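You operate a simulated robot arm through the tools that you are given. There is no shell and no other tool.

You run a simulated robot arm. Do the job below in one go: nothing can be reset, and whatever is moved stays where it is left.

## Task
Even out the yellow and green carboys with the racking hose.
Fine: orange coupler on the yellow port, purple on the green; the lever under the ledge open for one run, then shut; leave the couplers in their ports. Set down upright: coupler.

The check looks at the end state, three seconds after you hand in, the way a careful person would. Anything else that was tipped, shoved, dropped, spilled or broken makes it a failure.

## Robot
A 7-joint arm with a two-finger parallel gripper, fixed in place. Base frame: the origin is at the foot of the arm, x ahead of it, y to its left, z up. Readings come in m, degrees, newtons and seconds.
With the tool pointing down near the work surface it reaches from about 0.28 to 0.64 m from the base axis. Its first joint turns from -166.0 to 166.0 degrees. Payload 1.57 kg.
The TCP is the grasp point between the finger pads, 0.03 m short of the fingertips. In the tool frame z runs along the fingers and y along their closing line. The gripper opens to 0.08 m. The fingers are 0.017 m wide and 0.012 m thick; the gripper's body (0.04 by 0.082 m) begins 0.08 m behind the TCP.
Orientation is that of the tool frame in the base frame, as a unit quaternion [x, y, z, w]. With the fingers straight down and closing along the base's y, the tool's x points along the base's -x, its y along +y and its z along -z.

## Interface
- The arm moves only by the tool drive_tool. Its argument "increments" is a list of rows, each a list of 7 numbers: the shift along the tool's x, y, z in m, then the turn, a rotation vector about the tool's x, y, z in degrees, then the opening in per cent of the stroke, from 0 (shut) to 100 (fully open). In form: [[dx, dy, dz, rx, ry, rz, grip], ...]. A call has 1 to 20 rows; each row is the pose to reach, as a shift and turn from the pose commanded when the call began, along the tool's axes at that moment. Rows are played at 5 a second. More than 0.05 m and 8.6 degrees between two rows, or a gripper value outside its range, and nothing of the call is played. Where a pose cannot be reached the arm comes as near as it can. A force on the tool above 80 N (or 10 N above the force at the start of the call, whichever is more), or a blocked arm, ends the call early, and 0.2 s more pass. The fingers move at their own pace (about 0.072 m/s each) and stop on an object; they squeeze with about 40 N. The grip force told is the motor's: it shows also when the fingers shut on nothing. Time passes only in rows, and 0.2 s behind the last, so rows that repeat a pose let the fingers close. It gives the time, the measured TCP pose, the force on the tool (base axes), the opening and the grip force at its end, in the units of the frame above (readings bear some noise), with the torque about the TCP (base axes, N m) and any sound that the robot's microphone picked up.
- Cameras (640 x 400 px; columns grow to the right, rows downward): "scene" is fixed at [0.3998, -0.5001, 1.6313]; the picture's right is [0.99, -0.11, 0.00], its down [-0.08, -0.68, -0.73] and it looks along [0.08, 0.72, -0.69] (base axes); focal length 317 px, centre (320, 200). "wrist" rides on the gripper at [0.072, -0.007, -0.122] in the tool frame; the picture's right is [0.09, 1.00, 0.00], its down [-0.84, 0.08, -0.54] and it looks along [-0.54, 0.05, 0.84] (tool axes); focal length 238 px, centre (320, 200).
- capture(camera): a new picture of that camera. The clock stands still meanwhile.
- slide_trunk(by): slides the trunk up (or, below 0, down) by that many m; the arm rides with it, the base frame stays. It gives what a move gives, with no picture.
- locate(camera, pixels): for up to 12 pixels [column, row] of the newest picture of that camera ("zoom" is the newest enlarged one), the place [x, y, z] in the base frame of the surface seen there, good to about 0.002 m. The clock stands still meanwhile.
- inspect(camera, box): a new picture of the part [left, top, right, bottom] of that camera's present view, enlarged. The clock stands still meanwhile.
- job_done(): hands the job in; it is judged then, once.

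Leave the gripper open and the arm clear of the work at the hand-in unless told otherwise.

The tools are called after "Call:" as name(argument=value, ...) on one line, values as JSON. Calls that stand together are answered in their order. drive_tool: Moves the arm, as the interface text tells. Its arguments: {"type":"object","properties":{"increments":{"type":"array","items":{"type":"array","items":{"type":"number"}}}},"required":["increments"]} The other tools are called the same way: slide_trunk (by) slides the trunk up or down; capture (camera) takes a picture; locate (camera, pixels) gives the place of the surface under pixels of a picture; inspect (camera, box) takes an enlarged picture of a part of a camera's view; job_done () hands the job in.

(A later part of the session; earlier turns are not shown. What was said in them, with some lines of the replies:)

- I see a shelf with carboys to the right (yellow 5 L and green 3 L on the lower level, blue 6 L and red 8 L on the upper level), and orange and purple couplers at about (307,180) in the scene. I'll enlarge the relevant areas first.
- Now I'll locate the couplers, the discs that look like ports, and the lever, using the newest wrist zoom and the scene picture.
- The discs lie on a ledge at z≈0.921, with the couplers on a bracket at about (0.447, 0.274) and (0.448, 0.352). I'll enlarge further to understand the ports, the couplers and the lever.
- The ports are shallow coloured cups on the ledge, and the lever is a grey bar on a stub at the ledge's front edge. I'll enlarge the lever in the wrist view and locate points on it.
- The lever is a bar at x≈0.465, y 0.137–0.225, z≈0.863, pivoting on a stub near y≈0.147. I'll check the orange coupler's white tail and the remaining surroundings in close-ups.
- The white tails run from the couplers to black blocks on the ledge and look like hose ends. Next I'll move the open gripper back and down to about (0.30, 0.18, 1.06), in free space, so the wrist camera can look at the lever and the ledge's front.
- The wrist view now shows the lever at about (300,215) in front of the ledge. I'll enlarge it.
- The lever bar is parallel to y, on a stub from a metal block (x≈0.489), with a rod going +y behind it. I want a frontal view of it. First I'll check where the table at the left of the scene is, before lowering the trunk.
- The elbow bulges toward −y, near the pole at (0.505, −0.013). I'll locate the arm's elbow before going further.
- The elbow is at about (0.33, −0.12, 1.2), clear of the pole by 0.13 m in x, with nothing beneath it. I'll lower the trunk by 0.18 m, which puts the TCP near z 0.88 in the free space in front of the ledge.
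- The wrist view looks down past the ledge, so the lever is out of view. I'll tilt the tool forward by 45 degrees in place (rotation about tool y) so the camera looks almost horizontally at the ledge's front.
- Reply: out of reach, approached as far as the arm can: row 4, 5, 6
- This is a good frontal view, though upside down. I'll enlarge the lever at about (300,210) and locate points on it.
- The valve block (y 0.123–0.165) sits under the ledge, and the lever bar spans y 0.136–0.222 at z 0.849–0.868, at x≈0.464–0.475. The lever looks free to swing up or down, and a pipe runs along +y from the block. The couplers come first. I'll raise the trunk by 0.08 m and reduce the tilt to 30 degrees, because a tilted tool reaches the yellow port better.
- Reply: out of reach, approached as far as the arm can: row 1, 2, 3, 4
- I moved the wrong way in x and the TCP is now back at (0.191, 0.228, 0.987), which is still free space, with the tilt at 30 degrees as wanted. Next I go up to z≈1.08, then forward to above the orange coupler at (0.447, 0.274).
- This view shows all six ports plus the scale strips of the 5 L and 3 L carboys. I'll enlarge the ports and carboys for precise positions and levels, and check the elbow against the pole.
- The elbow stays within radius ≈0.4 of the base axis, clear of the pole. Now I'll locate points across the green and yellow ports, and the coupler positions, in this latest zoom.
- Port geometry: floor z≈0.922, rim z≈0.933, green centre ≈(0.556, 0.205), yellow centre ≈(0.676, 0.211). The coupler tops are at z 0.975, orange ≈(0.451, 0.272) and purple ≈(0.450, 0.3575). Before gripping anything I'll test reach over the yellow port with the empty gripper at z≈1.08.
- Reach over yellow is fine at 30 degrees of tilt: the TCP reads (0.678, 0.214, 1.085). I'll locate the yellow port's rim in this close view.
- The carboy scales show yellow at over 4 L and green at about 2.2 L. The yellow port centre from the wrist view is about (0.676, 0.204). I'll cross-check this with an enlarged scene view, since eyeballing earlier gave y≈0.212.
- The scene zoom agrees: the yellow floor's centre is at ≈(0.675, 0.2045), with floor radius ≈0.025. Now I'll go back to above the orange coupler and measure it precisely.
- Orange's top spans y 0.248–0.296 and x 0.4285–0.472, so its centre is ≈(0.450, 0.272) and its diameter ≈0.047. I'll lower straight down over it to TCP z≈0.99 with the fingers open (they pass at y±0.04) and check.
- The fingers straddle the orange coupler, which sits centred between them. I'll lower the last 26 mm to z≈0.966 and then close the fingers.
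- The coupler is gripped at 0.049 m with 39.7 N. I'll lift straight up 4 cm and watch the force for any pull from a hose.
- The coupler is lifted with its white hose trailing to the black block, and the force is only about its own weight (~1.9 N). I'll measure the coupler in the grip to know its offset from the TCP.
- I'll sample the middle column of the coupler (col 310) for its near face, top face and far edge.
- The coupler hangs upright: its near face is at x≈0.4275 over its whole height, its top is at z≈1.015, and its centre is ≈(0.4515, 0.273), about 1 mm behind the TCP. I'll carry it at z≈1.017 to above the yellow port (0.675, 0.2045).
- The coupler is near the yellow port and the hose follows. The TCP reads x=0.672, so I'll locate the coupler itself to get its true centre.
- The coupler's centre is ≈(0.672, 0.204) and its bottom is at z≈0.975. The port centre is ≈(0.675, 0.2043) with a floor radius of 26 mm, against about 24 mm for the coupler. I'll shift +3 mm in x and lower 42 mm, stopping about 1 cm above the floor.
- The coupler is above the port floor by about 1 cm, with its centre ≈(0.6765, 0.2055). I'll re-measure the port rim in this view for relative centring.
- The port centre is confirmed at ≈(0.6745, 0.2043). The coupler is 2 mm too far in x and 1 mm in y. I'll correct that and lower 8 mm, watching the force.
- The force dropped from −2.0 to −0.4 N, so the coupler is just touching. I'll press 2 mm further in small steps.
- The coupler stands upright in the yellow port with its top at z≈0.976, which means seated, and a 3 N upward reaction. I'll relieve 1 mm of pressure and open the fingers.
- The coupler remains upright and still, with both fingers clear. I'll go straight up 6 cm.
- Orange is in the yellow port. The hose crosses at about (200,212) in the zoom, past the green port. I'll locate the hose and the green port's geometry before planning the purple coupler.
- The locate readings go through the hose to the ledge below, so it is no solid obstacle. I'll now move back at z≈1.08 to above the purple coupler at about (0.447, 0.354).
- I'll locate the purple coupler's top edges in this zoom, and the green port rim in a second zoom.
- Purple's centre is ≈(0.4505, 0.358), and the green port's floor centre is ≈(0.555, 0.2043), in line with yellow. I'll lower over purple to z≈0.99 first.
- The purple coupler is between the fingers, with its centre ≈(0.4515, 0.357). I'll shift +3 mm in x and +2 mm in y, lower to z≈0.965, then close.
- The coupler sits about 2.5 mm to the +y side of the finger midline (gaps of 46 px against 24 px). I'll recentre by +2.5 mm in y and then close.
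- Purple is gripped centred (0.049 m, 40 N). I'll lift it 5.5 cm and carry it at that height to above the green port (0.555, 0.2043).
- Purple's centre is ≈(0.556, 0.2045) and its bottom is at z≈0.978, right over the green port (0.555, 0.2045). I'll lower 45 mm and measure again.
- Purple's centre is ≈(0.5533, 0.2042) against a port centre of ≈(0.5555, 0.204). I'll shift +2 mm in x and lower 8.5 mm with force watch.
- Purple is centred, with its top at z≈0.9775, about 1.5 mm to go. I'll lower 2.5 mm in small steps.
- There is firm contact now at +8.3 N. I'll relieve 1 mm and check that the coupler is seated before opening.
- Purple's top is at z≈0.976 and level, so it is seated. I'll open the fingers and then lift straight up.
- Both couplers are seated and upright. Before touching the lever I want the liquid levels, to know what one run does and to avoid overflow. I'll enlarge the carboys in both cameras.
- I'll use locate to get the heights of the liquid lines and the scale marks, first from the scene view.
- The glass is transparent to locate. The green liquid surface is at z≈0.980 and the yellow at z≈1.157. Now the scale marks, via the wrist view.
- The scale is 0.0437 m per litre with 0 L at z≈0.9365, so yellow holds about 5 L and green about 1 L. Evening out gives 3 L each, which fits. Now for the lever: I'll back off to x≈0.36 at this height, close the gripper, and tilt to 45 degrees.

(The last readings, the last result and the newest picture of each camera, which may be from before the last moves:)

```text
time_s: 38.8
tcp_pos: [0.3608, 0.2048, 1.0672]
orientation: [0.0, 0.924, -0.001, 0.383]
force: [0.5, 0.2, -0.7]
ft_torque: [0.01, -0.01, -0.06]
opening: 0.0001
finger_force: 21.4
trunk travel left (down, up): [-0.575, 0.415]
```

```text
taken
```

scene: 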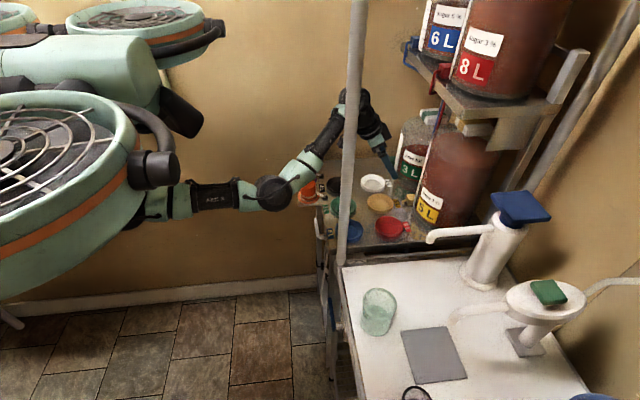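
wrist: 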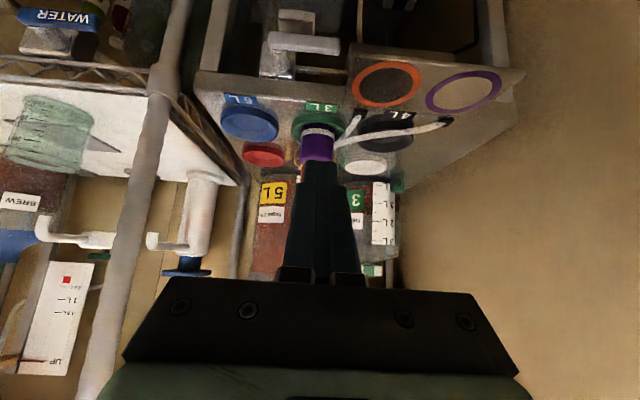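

The tilt is 45 degrees and the fingers are closed. I'll move to TCP (0.43, 0.203, 0.95), with the tips in front of the ledge and above the lever, and look.

Call:
drive_tool(increments=[[0.0085, -0.0005, 0.0329, 0, 0, 0, 0], [0.017, -0.001, 0.0658, 0, 0, 0, 0], [0.0254, -0.0015, 0.0986, 0, 0, 0, 0], [0.0339, -0.002, 0.1315, 0, 0, 0, 0], [0.0339, -0.002, 0.1315, 0, 0, 0, 0]])

Call:
capture(camera="wrist")

Call:
inspect(camera="scene", box=[270, 150, 370, 260])

```text
time_s: 40.0
tcp_pos: [0.431, 0.2003, 0.9466]
orientation: [0.0, 0.924, 0.0, 0.383]
force: [0.0, -0.4, -1.2]
ft_torque: [0.0, 0.0, 0.01]
opening: 0.0
finger_force: 21.2
trunk travel left (down, up): [-0.575, 0.415]
```

```text
taken
```

wrist: 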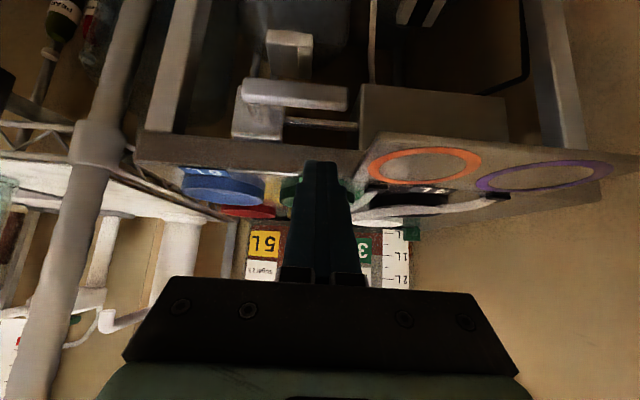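

```text
3.64 times, centred on (320, 205) of scene
```

zoom: 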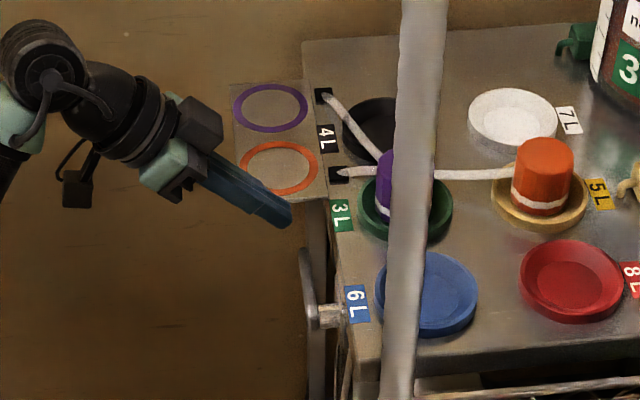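

The lever is in view at about (295,97). I'll enlarge it and locate it precisely again.

Call:
inspect(camera="wrist", box=[220, 60, 380, 160])

Call:
locate(camera="zoom", pixels=[[95, 90], [95, 150], [300, 130], [300, 165], [490, 120], [490, 180], [100, 200], [150, 220], [300, 250], [400, 255], [250, 350], [120, 120]])

```text
4.00 times, centred on (300, 110) of wrist
```

zoom: 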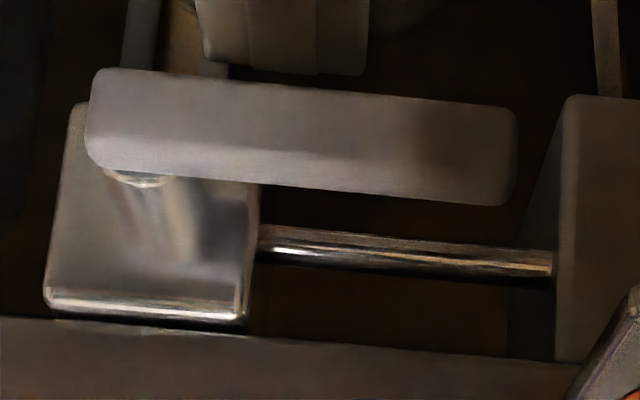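

```text
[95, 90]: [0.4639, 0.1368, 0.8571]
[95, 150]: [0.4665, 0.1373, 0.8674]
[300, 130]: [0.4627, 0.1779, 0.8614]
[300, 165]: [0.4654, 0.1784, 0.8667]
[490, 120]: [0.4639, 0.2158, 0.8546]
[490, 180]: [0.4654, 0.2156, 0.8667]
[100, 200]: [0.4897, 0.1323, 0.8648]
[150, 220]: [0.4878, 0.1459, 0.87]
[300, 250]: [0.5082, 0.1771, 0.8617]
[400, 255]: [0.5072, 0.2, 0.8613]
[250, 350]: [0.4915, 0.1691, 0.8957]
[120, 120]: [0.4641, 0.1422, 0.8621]
```

The bar spans y 0.135–0.222 and z 0.849–0.868, with the stub at y≈0.146. Since it lies parallel to the pipe, I'll first check whether anything is already flowing by re-reading the liquid surfaces.

Call:
inspect(camera="scene", box=[390, 105, 500, 215])

Call:
locate(camera="zoom", pixels=[[180, 150], [220, 150], [240, 152], [300, 120], [350, 110], [400, 120], [330, 130], [250, 155]])

```text
3.64 times, centred on (445, 160) of scene
```

zoom: 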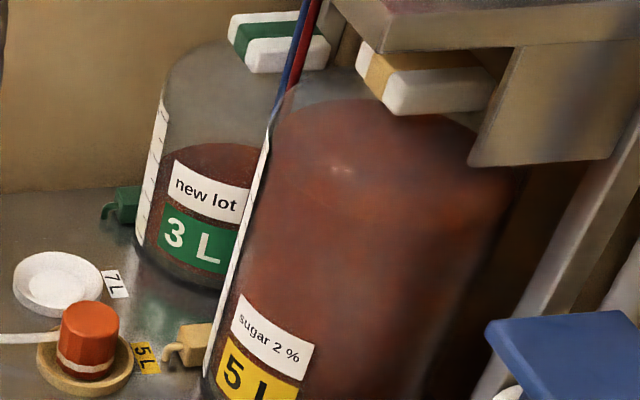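

```text
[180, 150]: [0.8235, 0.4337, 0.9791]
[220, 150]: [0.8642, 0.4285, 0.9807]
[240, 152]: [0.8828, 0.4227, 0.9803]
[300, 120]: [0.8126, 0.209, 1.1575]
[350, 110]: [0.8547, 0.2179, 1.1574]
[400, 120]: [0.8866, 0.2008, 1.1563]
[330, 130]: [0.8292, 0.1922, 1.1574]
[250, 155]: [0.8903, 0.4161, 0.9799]
```

The levels are unchanged (0.980 and 1.157), so the lever is shut now. I'll bring the closed fingertips just above the free end of the lever: TCP ≈(0.457, 0.203, 0.912).

Call:
drive_tool(increments=[[0.0031, 0.0013, 0.0214, 0, 0, 0, 0], [0.0062, 0.0027, 0.0427, 0, 0, 0, 0], [0.0062, 0.0027, 0.0427, 0, 0, 0, 0]])

Call:
capture(camera="wrist")

Call:
inspect(camera="wrist", box=[240, 90, 400, 220])

Call:
inspect(camera="scene", box=[290, 180, 350, 250])

```text
time_s: 40.8
tcp_pos: [0.4587, 0.2041, 0.9148]
orientation: [0.001, 0.923, -0.001, 0.384]
force: [0.5, 0.1, 0.3]
ft_torque: [0.01, -0.01, 0.0]
opening: 0.0
finger_force: 21.1
trunk travel left (down, up): [-0.575, 0.415]
```

```text
taken
```

wrist: 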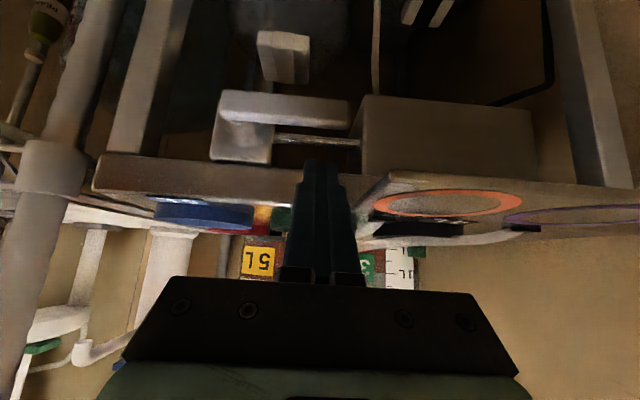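

```text
3.08 times, centred on (320, 155) of wrist
```

zoom: 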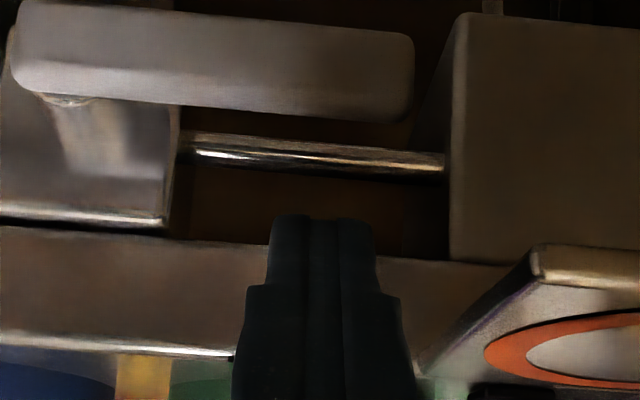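

```text
5.71 times, centred on (320, 215) of scene
```

zoom: 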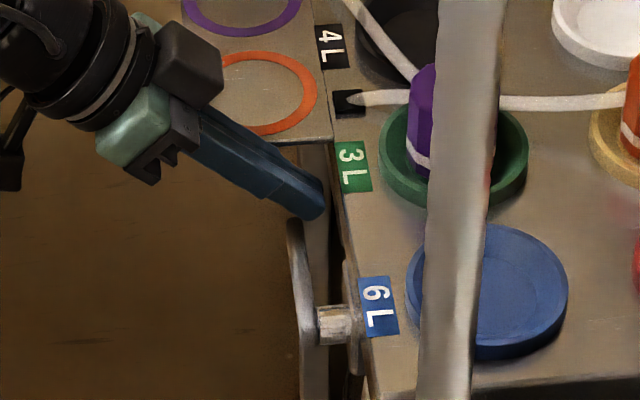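

I'll locate the actual fingertip to verify its position against the ledge front (x≈0.490) and the bar.

Call:
inspect(camera="wrist", box=[240, 90, 400, 220])

Call:
locate(camera="zoom", pixels=[[290, 222], [310, 220], [350, 222], [320, 260], [320, 230], [400, 100], [400, 50], [250, 265], [250, 340], [200, 100]])

```text
3.08 times, centred on (320, 155) of wrist
```

zoom: 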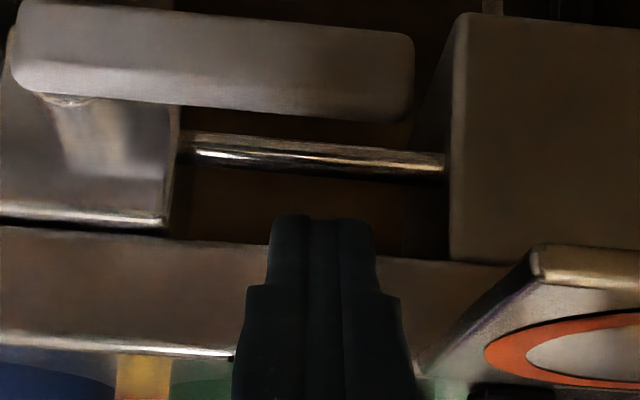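

```text
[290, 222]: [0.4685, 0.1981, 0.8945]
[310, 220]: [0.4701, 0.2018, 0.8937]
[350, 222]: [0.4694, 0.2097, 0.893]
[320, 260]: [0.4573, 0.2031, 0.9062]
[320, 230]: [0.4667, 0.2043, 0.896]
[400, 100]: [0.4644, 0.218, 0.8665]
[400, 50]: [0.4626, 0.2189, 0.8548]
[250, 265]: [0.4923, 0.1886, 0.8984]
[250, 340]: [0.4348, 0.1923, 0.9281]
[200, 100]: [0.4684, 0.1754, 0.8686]
```

The fingertips' lower corner is at (0.470, ~0.204, 0.894), 26 mm above the bar. I'll lower 22 mm to just above the bar.

Call:
drive_tool(increments=[[0.005, 0, 0.006, 0, 0, 0, 0], [0.0098, 0, 0.0117, 0, 0, 0, 0], [0.0145, 0, 0.0173, 0, 0, 0, 0], [0.0145, 0, 0.0173, 0, 0, 0, 0]])

Call:
inspect(camera="wrist", box=[240, 90, 400, 220])

Call:
locate(camera="zoom", pixels=[[290, 222], [310, 220], [350, 222], [320, 230], [400, 190], [250, 190], [200, 180], [420, 170]])

```text
time_s: 41.8
tcp_pos: [0.4601, 0.2043, 0.8927]
orientation: [0.0, 0.924, -0.001, 0.383]
force: [0.3, -0.9, 0.6]
ft_torque: [0.01, -0.01, -0.01]
opening: 0.0001
finger_force: 21.5
trunk travel left (down, up): [-0.575, 0.415]
```

```text
3.08 times, centred on (320, 155) of wrist
```

zoom: 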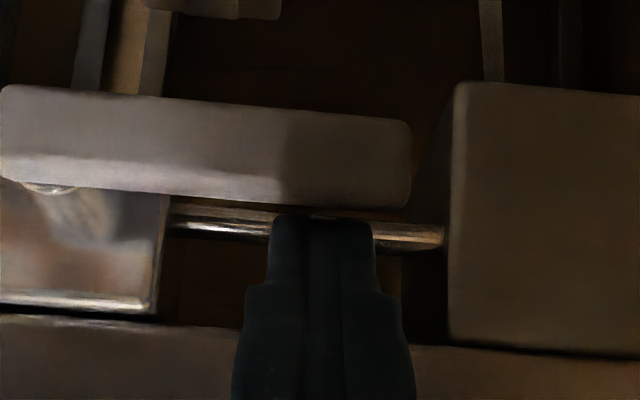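

```text
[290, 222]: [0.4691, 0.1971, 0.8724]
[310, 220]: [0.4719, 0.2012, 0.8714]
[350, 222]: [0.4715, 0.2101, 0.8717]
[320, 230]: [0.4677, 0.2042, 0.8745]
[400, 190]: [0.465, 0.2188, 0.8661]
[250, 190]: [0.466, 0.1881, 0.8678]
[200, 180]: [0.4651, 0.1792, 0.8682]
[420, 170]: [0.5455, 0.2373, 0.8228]
```

The fingertips are 3.5 mm above the bar's free end. I'll press down gently, 6 mm in 1.5 mm steps, and read the force to see whether the lever yields downward.

Call:
drive_tool(increments=[[0.0011, 0, 0.0011, 0, 0, 0, 0], [0.0021, 0, 0.0021, 0, 0, 0, 0], [0.0032, 0, 0.0032, 0, 0, 0, 0], [0.0042, 0, 0.0042, 0, 0, 0, 0], [0.0042, 0, 0.0042, 0, 0, 0, 0]])

Call:
inspect(camera="wrist", box=[240, 90, 400, 220])

Call:
locate(camera="zoom", pixels=[[310, 222], [350, 224], [400, 200], [250, 200], [50, 150], [400, 140], [200, 190]])

```text
time_s: 43.0
tcp_pos: [0.4592, 0.2051, 0.886]
orientation: [0.0, 0.924, -0.001, 0.383]
force: [0.9, -0.1, 2.1]
ft_torque: [-0.02, -0.01, -0.02]
opening: 0.0
finger_force: 20.9
trunk travel left (down, up): [-0.575, 0.415]
```

```text
3.08 times, centred on (320, 155) of wrist
```

zoom: 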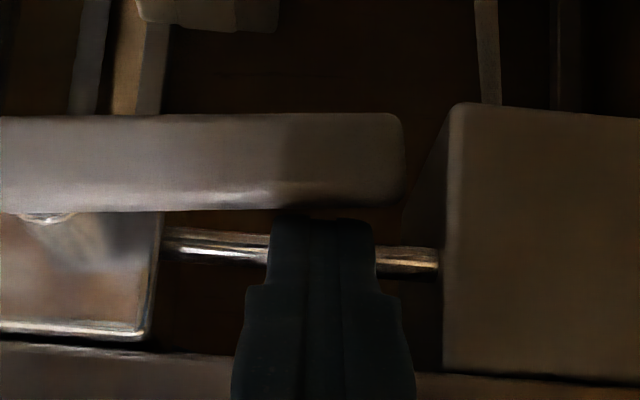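

```text
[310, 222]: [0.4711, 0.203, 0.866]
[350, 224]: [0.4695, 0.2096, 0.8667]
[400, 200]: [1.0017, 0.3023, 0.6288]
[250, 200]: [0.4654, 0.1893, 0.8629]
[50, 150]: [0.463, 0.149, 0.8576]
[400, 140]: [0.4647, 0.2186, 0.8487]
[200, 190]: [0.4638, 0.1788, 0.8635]
```

The lever yields downward with only ~2 N: the bar's free end has dropped and the bar now tilts. I'll follow its arc around the pivot (y≈0.146, z≈0.858) down to about 30 degrees.

Call:
drive_tool(increments=[[0.0042, 0.0005, 0.0042, 0, 0, 0, 0], [0.0078, 0.001, 0.0078, 0, 0, 0, 0], [0.0127, 0, 0.0127, 0, 0, 0, 0], [0.017, -0.001, 0.017, 0, 0, 0, 0]])

Call:
inspect(camera="wrist", box=[200, 70, 400, 220])

```text
time_s: 44.0
tcp_pos: [0.4589, 0.2042, 0.8618]
orientation: [0.001, 0.924, -0.001, 0.382]
force: [0.1, -0.1, 0.6]
ft_torque: [0.01, 0.0, 0.0]
opening: 0.0002
finger_force: 21.8
trunk travel left (down, up): [-0.575, 0.415]
```

```text
2.67 times, centred on (300, 145) of wrist
```

zoom: 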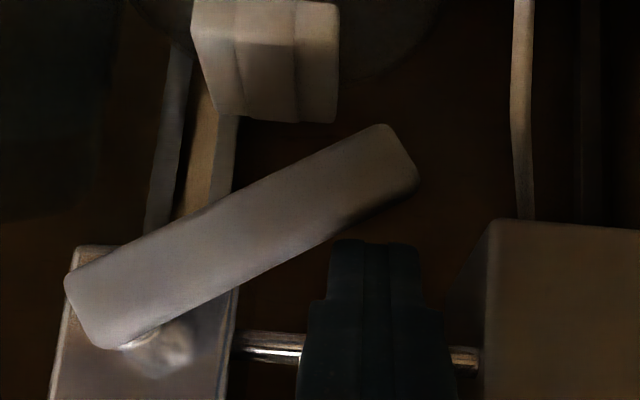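

The lever has turned about 30 degrees and the force is small. I'll continue along the arc to about 75 degrees.

Call:
drive_tool(increments=[[0.0039, -0.0025, 0.0039, 0, 0, 0, 0], [0.0078, -0.0055, 0.0078, 0, 0, 0, 0], [0.0113, -0.0095, 0.0113, 0, 0, 0, 0], [0.0148, -0.014, 0.0148, 0, 0, 0, 0], [0.0175, -0.019, 0.0175, 0, 0, 0, 0], [0.0198, -0.0245, 0.0198, 0, 0, 0, 0]])

Call:
inspect(camera="wrist", box=[200, 70, 400, 220])

```text
time_s: 45.4
tcp_pos: [0.4595, 0.1826, 0.8335]
orientation: [-0.002, 0.924, 0.001, 0.382]
force: [0.6, 18.7, 3.3]
ft_torque: [0.48, -0.09, 0.27]
opening: 0.0002
finger_force: 21.3
trunk travel left (down, up): [-0.575, 0.415]
```

```text
2.67 times, centred on (300, 145) of wrist
```

zoom: 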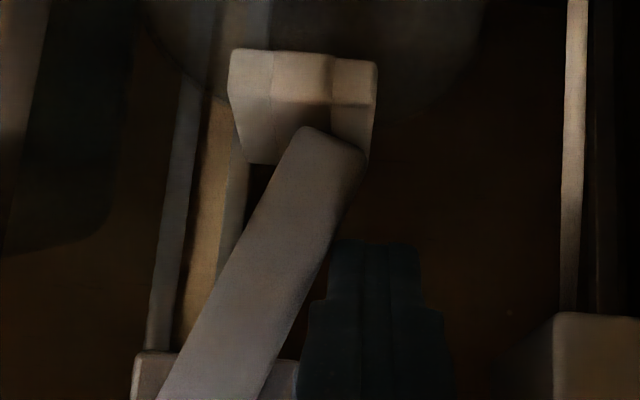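

There is an 18.7 N reaction in +y with the lever at about 65 degrees, which looks like its stop. I won't push harder. I'll back off 6 mm in +y, see that the lever stays, and check the liquid levels.

Call:
drive_tool(increments=[[0, 0.003, 0, 0, 0, 0, 0], [0, 0.006, 0, 0, 0, 0, 0], [0, 0.006, 0, 0, 0, 0, 0]])

Call:
inspect(camera="wrist", box=[200, 70, 400, 220])

Call:
locate(camera="zoom", pixels=[[320, 140], [290, 180], [250, 250], [200, 350], [345, 160], [280, 100], [300, 150]])

Call:
inspect(camera="scene", box=[390, 105, 500, 215])

Call:
locate(camera="zoom", pixels=[[180, 150], [220, 150], [240, 152], [300, 120], [350, 110], [400, 120], [330, 130], [250, 155]])

```text
time_s: 46.2
tcp_pos: [0.4588, 0.1843, 0.8325]
orientation: [0.002, 0.924, -0.004, 0.382]
force: [2.5, 1.3, 4.0]
ft_torque: [-0.03, -0.13, 0.03]
opening: 0.0
finger_force: 21.3
trunk travel left (down, up): [-0.575, 0.415]
```

```text
2.67 times, centred on (300, 145) of wrist
```

zoom: 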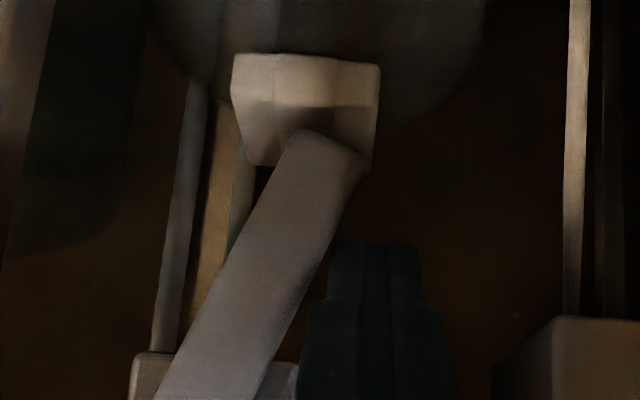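

```text
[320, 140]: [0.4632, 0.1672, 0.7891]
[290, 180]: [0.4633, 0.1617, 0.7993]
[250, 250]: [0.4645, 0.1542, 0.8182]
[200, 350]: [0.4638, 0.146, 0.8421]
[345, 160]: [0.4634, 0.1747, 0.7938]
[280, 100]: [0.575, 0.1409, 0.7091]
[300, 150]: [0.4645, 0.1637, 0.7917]
```

```text
3.64 times, centred on (445, 160) of scene
```

zoom: 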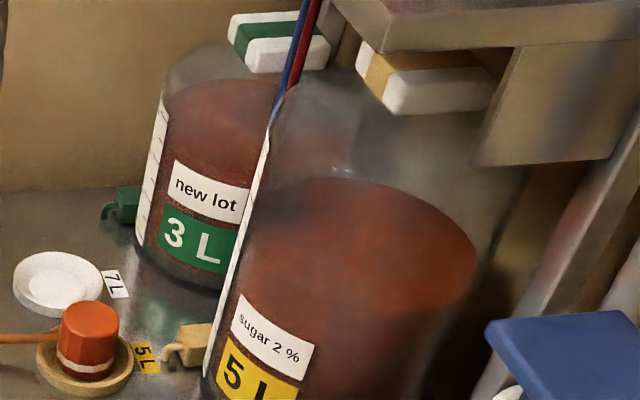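

```text
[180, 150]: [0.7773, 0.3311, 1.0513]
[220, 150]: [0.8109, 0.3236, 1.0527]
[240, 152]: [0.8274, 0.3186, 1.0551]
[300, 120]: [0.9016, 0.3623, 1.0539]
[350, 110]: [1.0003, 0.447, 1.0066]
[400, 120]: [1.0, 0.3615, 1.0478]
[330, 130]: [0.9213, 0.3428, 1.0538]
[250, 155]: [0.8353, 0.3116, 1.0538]
```

The run is on: the hose is coloured and the levels have moved, with green now at z≈1.053. I'll read the yellow surface, with the clock standing still.

Call:
locate(camera="zoom", pixels=[[350, 220], [320, 240], [400, 240], [420, 270], [300, 200], [380, 200], [350, 280], [200, 110], [230, 100], [220, 130]])

```text
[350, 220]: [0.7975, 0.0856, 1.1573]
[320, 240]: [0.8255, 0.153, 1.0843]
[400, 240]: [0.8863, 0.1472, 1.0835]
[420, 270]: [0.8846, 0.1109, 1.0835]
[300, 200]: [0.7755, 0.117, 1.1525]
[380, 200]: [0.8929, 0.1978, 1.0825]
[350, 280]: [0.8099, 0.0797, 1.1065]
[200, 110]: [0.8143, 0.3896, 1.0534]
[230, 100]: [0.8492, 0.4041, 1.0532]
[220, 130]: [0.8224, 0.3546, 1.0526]
```

Yellow is at 1.083 and green at 1.053, and both have moved equally, so they meet at ≈1.068 (3 L). I'll take one short step, retreating the fingertip 3 cm in −x out of the lever's plane since I need that anyway, and re-read the levels to see whether the flow slows by itself.

Call:
drive_tool(increments=[[0.0212, 0, -0.0212, 0, 0, 0, 0]])

Call:
inspect(camera="scene", box=[390, 105, 500, 215])

Call:
locate(camera="zoom", pixels=[[320, 240], [400, 240], [420, 270], [380, 210], [200, 110], [230, 100], [220, 130], [350, 240]])

Call:
inspect(camera="wrist", box=[200, 70, 400, 220])

```text
time_s: 46.6
tcp_pos: [0.4267, 0.1868, 0.8336]
orientation: [0.002, 0.924, -0.004, 0.381]
force: [-0.2, 0.4, 0.5]
ft_torque: [-0.02, 0.01, -0.02]
opening: 0.0001
finger_force: 20.9
trunk travel left (down, up): [-0.575, 0.415]
```

```text
3.64 times, centred on (445, 160) of scene
```

zoom: 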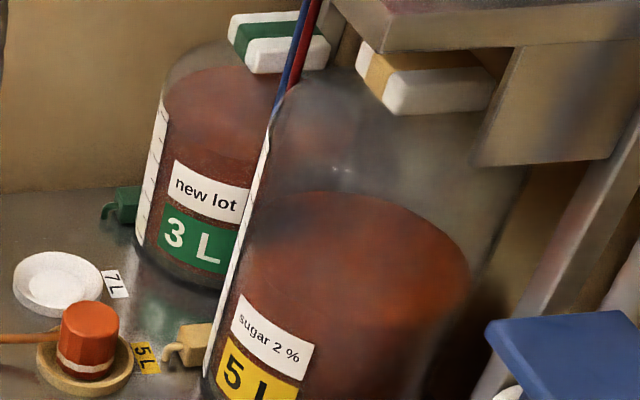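

```text
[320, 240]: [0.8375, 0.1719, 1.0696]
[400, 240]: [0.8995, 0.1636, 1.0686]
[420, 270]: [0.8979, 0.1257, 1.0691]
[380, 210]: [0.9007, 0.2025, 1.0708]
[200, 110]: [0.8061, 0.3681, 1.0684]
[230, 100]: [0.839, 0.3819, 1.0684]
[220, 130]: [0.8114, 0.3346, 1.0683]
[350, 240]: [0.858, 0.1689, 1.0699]
```

```text
2.67 times, centred on (300, 145) of wrist
```

zoom: 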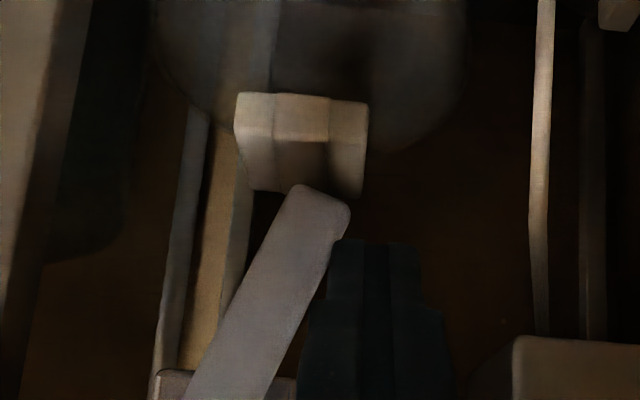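

Both surfaces now read about 1.069, so they are even. I want to shut the lever promptly. With the clock still standing, I'll locate the lever's −y edge and the posts on the left to plan a quick closing path.

Call:
locate(camera="zoom", pixels=[[298, 192], [278, 230], [256, 270], [236, 310], [214, 360], [345, 210], [330, 250], [180, 250], [200, 250], [240, 230], [165, 390], [345, 260]])

```text
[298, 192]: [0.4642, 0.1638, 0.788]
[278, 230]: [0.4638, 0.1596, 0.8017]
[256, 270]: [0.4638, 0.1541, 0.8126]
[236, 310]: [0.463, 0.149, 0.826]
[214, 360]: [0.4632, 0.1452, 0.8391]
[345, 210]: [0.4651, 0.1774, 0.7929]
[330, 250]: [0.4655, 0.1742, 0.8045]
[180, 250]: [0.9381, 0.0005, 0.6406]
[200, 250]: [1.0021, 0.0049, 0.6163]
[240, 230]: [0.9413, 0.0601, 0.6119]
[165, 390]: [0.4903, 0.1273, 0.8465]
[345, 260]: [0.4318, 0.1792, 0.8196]
```

The lever is at 70 degrees, its −y edge runs from (0.164, 0.788) to (0.145, 0.839), and there is nothing else in that plane. The closing path in one call is: pass in front to y≈0.139, dip to z≈0.80 and forward into the lever's plane on its −y side, then sweep it +y and up along the arc back to horizontal.

Call:
drive_tool(increments=[[0, -0.047, 0, 0, 0, 0, 0], [0.0004, -0.0475, 0.047, 0, 0, 0, 0], [-0.0029, -0.0333, 0.0438, 0, 0, 0, 0], [-0.0072, -0.0229, 0.0395, 0, 0, 0, 0], [-0.0133, -0.0145, 0.0334, 0, 0, 0, 0], [-0.0206, -0.0086, 0.026, 0, 0, 0, 0], [-0.0261, -0.0063, 0.0206, 0, 0, 0, 0], [-0.0279, -0.006, 0.0187, 0, 0, 0, 0]])

Call:
inspect(camera="wrist", box=[200, 70, 400, 220])

Call:
inspect(camera="scene", box=[390, 105, 500, 215])

Call:
locate(camera="zoom", pixels=[[320, 240], [400, 240], [420, 270], [380, 220], [200, 110], [230, 100], [220, 130], [350, 240]])

```text
time_s: 48.4
tcp_pos: [0.4605, 0.1796, 0.8364]
orientation: [-0.001, 0.926, -0.002, 0.377]
force: [-14.7, 4.7, -20.7]
ft_torque: [0.03, -0.11, 0.03]
opening: 0.0
finger_force: 21.0
trunk travel left (down, up): [-0.575, 0.415]
```

```text
2.67 times, centred on (300, 145) of wrist
```

zoom: 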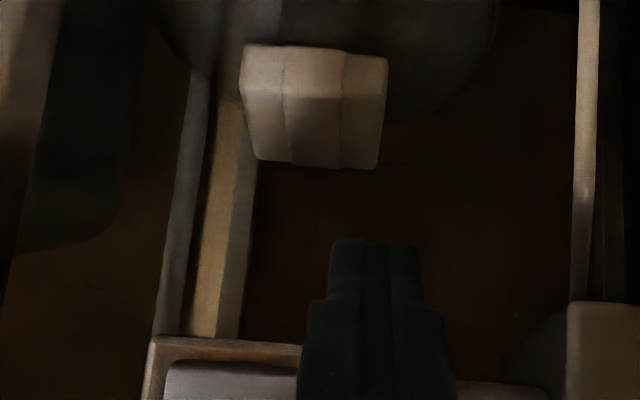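

```text
3.64 times, centred on (445, 160) of scene
```

zoom: 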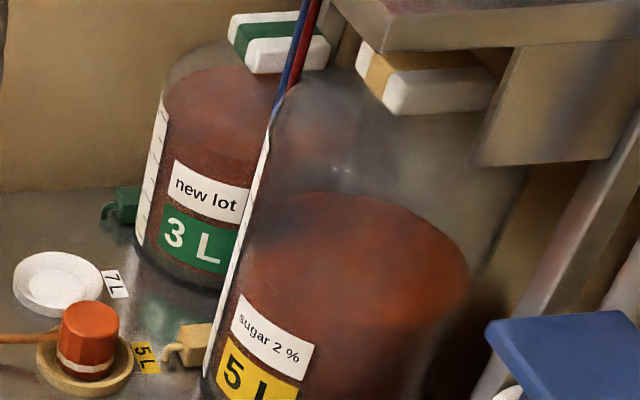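

```text
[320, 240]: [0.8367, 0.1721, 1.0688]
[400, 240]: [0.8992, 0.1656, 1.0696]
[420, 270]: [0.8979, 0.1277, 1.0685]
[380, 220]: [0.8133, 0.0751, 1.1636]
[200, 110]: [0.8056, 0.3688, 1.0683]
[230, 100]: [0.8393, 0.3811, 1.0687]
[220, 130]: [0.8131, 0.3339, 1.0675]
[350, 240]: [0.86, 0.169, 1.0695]
```

The levels stay even (≈1.069 both) and the lever is back up against its stop, with −21 N reaction. I'll ease down 8 mm, then withdraw 5 cm in −x and look at the lever.

Call:
drive_tool(increments=[[0.0028, 0, 0.0028, 0, 0, 0, 0], [0.0057, 0, 0.0057, 0, 0, 0, 0], [0.0234, 0, -0.012, 0, 0, 0, 0], [0.041, 0, -0.0297, 0, 0, 0, 0]])

Call:
capture(camera="wrist")

Call:
inspect(camera="scene", box=[280, 160, 380, 260])

```text
time_s: 49.4
tcp_pos: [0.4142, 0.1806, 0.8349]
orientation: [0.001, 0.923, -0.001, 0.384]
force: [-1.3, -0.7, -0.2]
ft_torque: [0.0, 0.01, -0.03]
opening: 0.0
finger_force: 21.2
trunk travel left (down, up): [-0.575, 0.415]
```

```text
taken
```

wrist: 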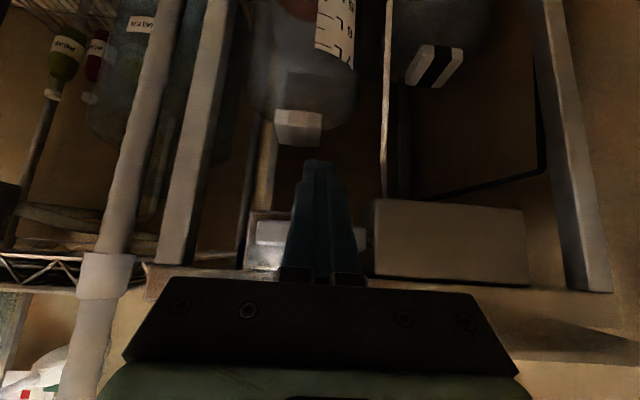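

```text
4.00 times, centred on (330, 210) of scene
```

zoom: 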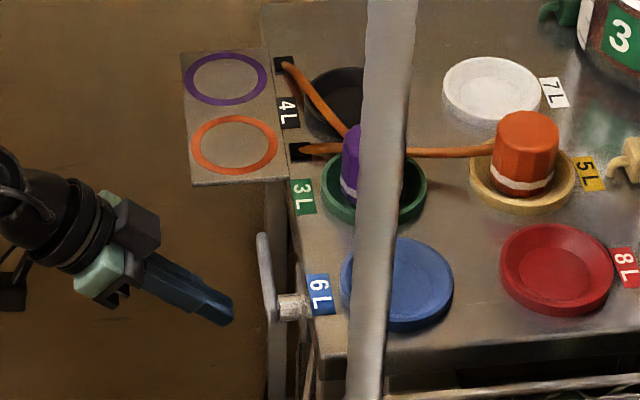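

The scene zoom shows the lever in its original orientation. I'll rise to z≈0.95 at x≈0.40 to view the lever from the same spot as before and verify that it is horizontal.

Call:
drive_tool(increments=[[-0.0136, 0.004, -0.0349, 0, 0, 0, 0], [-0.0273, 0.008, -0.0542, 0, 0, 0, 0], [-0.0478, 0.015, -0.0747, 0, 0, 0, 0], [-0.0683, 0.02, -0.0952, 0, 0, 0, 0], [-0.0683, 0.02, -0.0952, 0, 0, 0, 0]])

Call:
capture(camera="wrist")

```text
time_s: 50.6
tcp_pos: [0.3906, 0.2016, 0.9488]
orientation: [0.0, 0.924, -0.001, 0.383]
force: [0.0, -0.4, -0.3]
ft_torque: [0.0, -0.01, -0.01]
opening: 0.0
finger_force: 21.5
trunk travel left (down, up): [-0.575, 0.415]
```

```text
taken
```

wrist: 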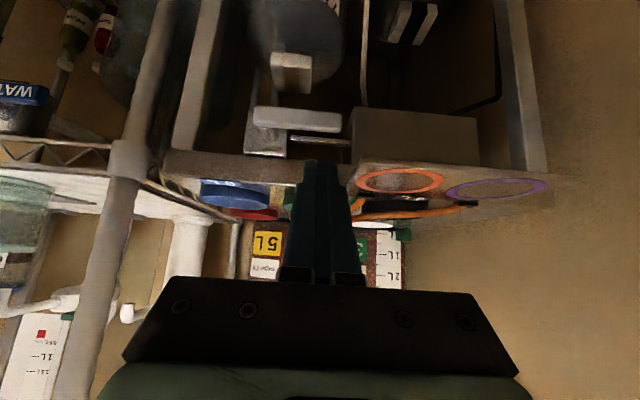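

The lever looks horizontal at about (297,120). I'll enlarge it and locate its ends.

Call:
inspect(camera="wrist", box=[235, 95, 365, 175])

Call:
locate(camera="zoom", pixels=[[105, 70], [105, 105], [110, 125], [300, 100], [500, 90], [500, 120], [505, 155], [510, 140], [300, 150], [300, 60]])

```text
4.92 times, centred on (300, 135) of wrist
```

zoom: 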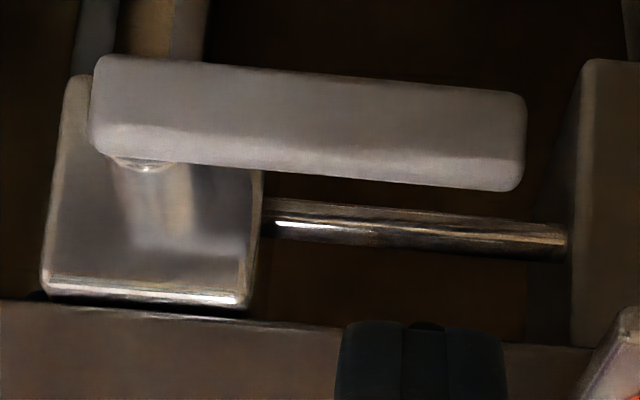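

```text
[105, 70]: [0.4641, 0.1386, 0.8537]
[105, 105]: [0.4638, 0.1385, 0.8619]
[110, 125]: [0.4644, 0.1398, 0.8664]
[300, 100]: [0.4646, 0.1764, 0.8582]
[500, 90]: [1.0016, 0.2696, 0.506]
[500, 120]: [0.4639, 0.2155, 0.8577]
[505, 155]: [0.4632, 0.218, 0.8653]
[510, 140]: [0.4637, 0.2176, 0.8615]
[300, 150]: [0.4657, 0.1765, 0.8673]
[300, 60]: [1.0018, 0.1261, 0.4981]
```

The lever is back to its original horizontal, shut position: ends at z≈0.853–0.868, same slope as at the start. Now I'll withdraw the arm up and back to about (0.33, 0.20, 1.10), return the tool to vertical, and open the gripper.

Call:
drive_tool(increments=[[-0.0106, 0, -0.0248, 0, 0, 0, 0], [-0.0212, 0, -0.0495, 0, 7.5, 0, 0], [-0.0318, 0, -0.0743, 0, 15, 0, 20], [-0.0424, 0, -0.099, 0, 22.5, 0, 50], [-0.053, 0, -0.1238, 0, 30, 0, 80], [-0.0636, 0, -0.1485, 0, 37.5, 0, 100], [-0.0636, 0, -0.1485, 0, 45, 0, 100], [-0.0636, 0, -0.1485, 0, 45, 0, 100]])

Call:
capture(camera="wrist")

Call:
capture(camera="scene")

```text
time_s: 52.4
tcp_pos: [0.3316, 0.2003, 1.0967]
orientation: [0.001, 1.0, -0.001, -0.001]
force: [0.5, -0.4, -1.7]
ft_torque: [-0.02, -0.01, 0.0]
opening: 0.0801
finger_force: 0.0
out of reach, approached as far as the arm can: row 2
trunk travel left (down, up): [-0.575, 0.415]
```

```text
taken
```

wrist: 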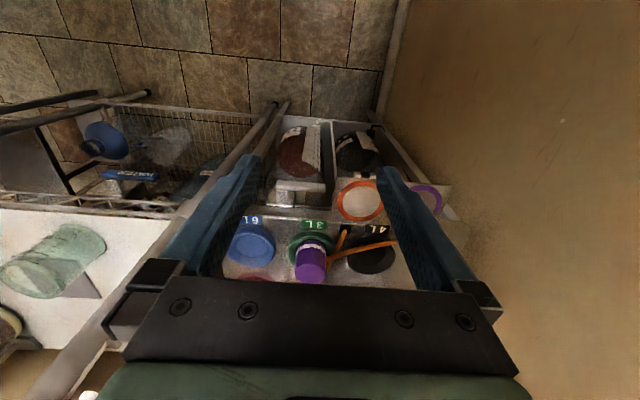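

```text
taken
```

scene: 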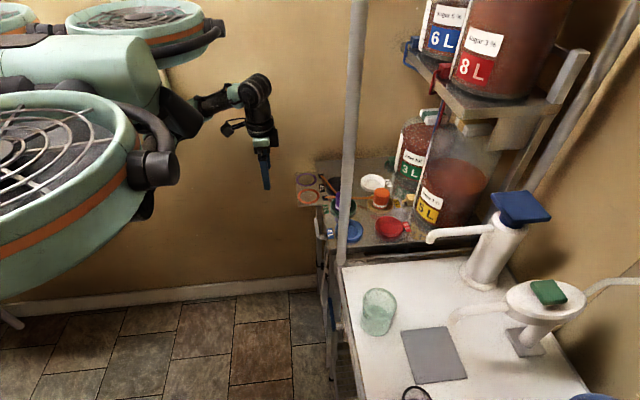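

The arm is clear with the gripper open. I'll do a last check on the couplers, lever and liquid levels in close-up.

Call:
inspect(camera="scene", box=[285, 155, 425, 255])

Call:
inspect(camera="wrist", box=[220, 170, 420, 290])

Call:
locate(camera="zoom", pixels=[[290, 330], [290, 345], [330, 330], [260, 330], [290, 290], [250, 70], [200, 60], [310, 62], [290, 270]])

Call:
inspect(camera="scene", box=[390, 105, 500, 215])

Call:
locate(camera="zoom", pixels=[[320, 240], [400, 240], [420, 270], [200, 110], [230, 100], [220, 130], [90, 320], [75, 315], [105, 320]])

```text
4.00 times, centred on (355, 205) of scene
```

zoom: 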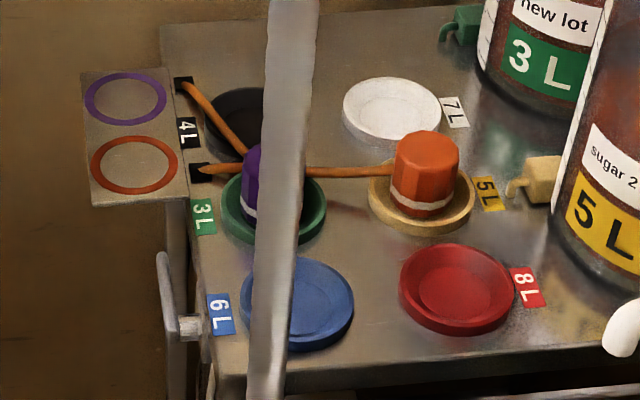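

```text
3.20 times, centred on (320, 230) of wrist
```

zoom: 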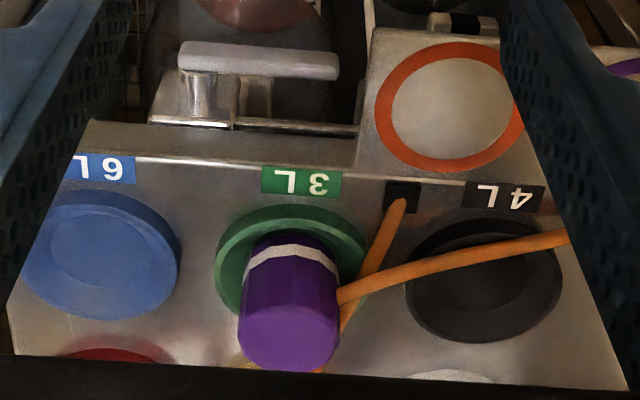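

```text
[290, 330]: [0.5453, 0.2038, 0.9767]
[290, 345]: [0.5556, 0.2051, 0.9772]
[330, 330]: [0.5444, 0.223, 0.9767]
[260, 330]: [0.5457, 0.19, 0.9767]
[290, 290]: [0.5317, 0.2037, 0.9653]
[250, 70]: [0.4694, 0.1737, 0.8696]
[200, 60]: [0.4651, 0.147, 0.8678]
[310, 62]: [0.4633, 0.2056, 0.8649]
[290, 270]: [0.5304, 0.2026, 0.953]
```

```text
3.64 times, centred on (445, 160) of scene
```

zoom: 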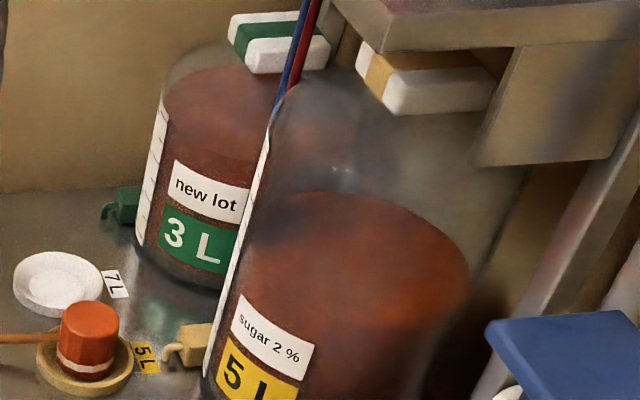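

```text
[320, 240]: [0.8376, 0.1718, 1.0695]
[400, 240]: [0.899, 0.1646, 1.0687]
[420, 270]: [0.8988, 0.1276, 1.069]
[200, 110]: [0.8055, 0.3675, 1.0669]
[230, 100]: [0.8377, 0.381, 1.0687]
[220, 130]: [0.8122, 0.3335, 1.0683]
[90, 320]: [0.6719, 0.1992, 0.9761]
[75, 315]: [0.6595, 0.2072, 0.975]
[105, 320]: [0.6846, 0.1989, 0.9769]
```

Everything checks out at the end:
- **Couplers:** both stand upright in their ports, orange in yellow and purple in green, with tops level at z≈0.976.
- **Levels:** both carboys read about 1.069, the 3 L mark.
- **Lever:** back in its shut position.
- **Surroundings:** no spill or displaced item is visible.

The gripper is open and the arm is clear, so I'm handing the job in.

Call:
job_done()

```text
The job is handed in.
```

The yellow and green carboys are evened out: both liquid surfaces read about z 1.069 m, the 3 L mark. They started at roughly 5 L and 1 L.

- **Couplers:** orange is in the yellow port and purple is in the green. Both stand upright and seated, and I left them there.
- **Lever:** I pushed it down once to open it. The levels evened within about three seconds, then I swung it back up to its stop. It sits as it did at the start, and the levels have held since.
- **Surroundings:** I saw no spill in the pictures, and nothing else was moved.

The gripper is open and the arm is clear of the work.
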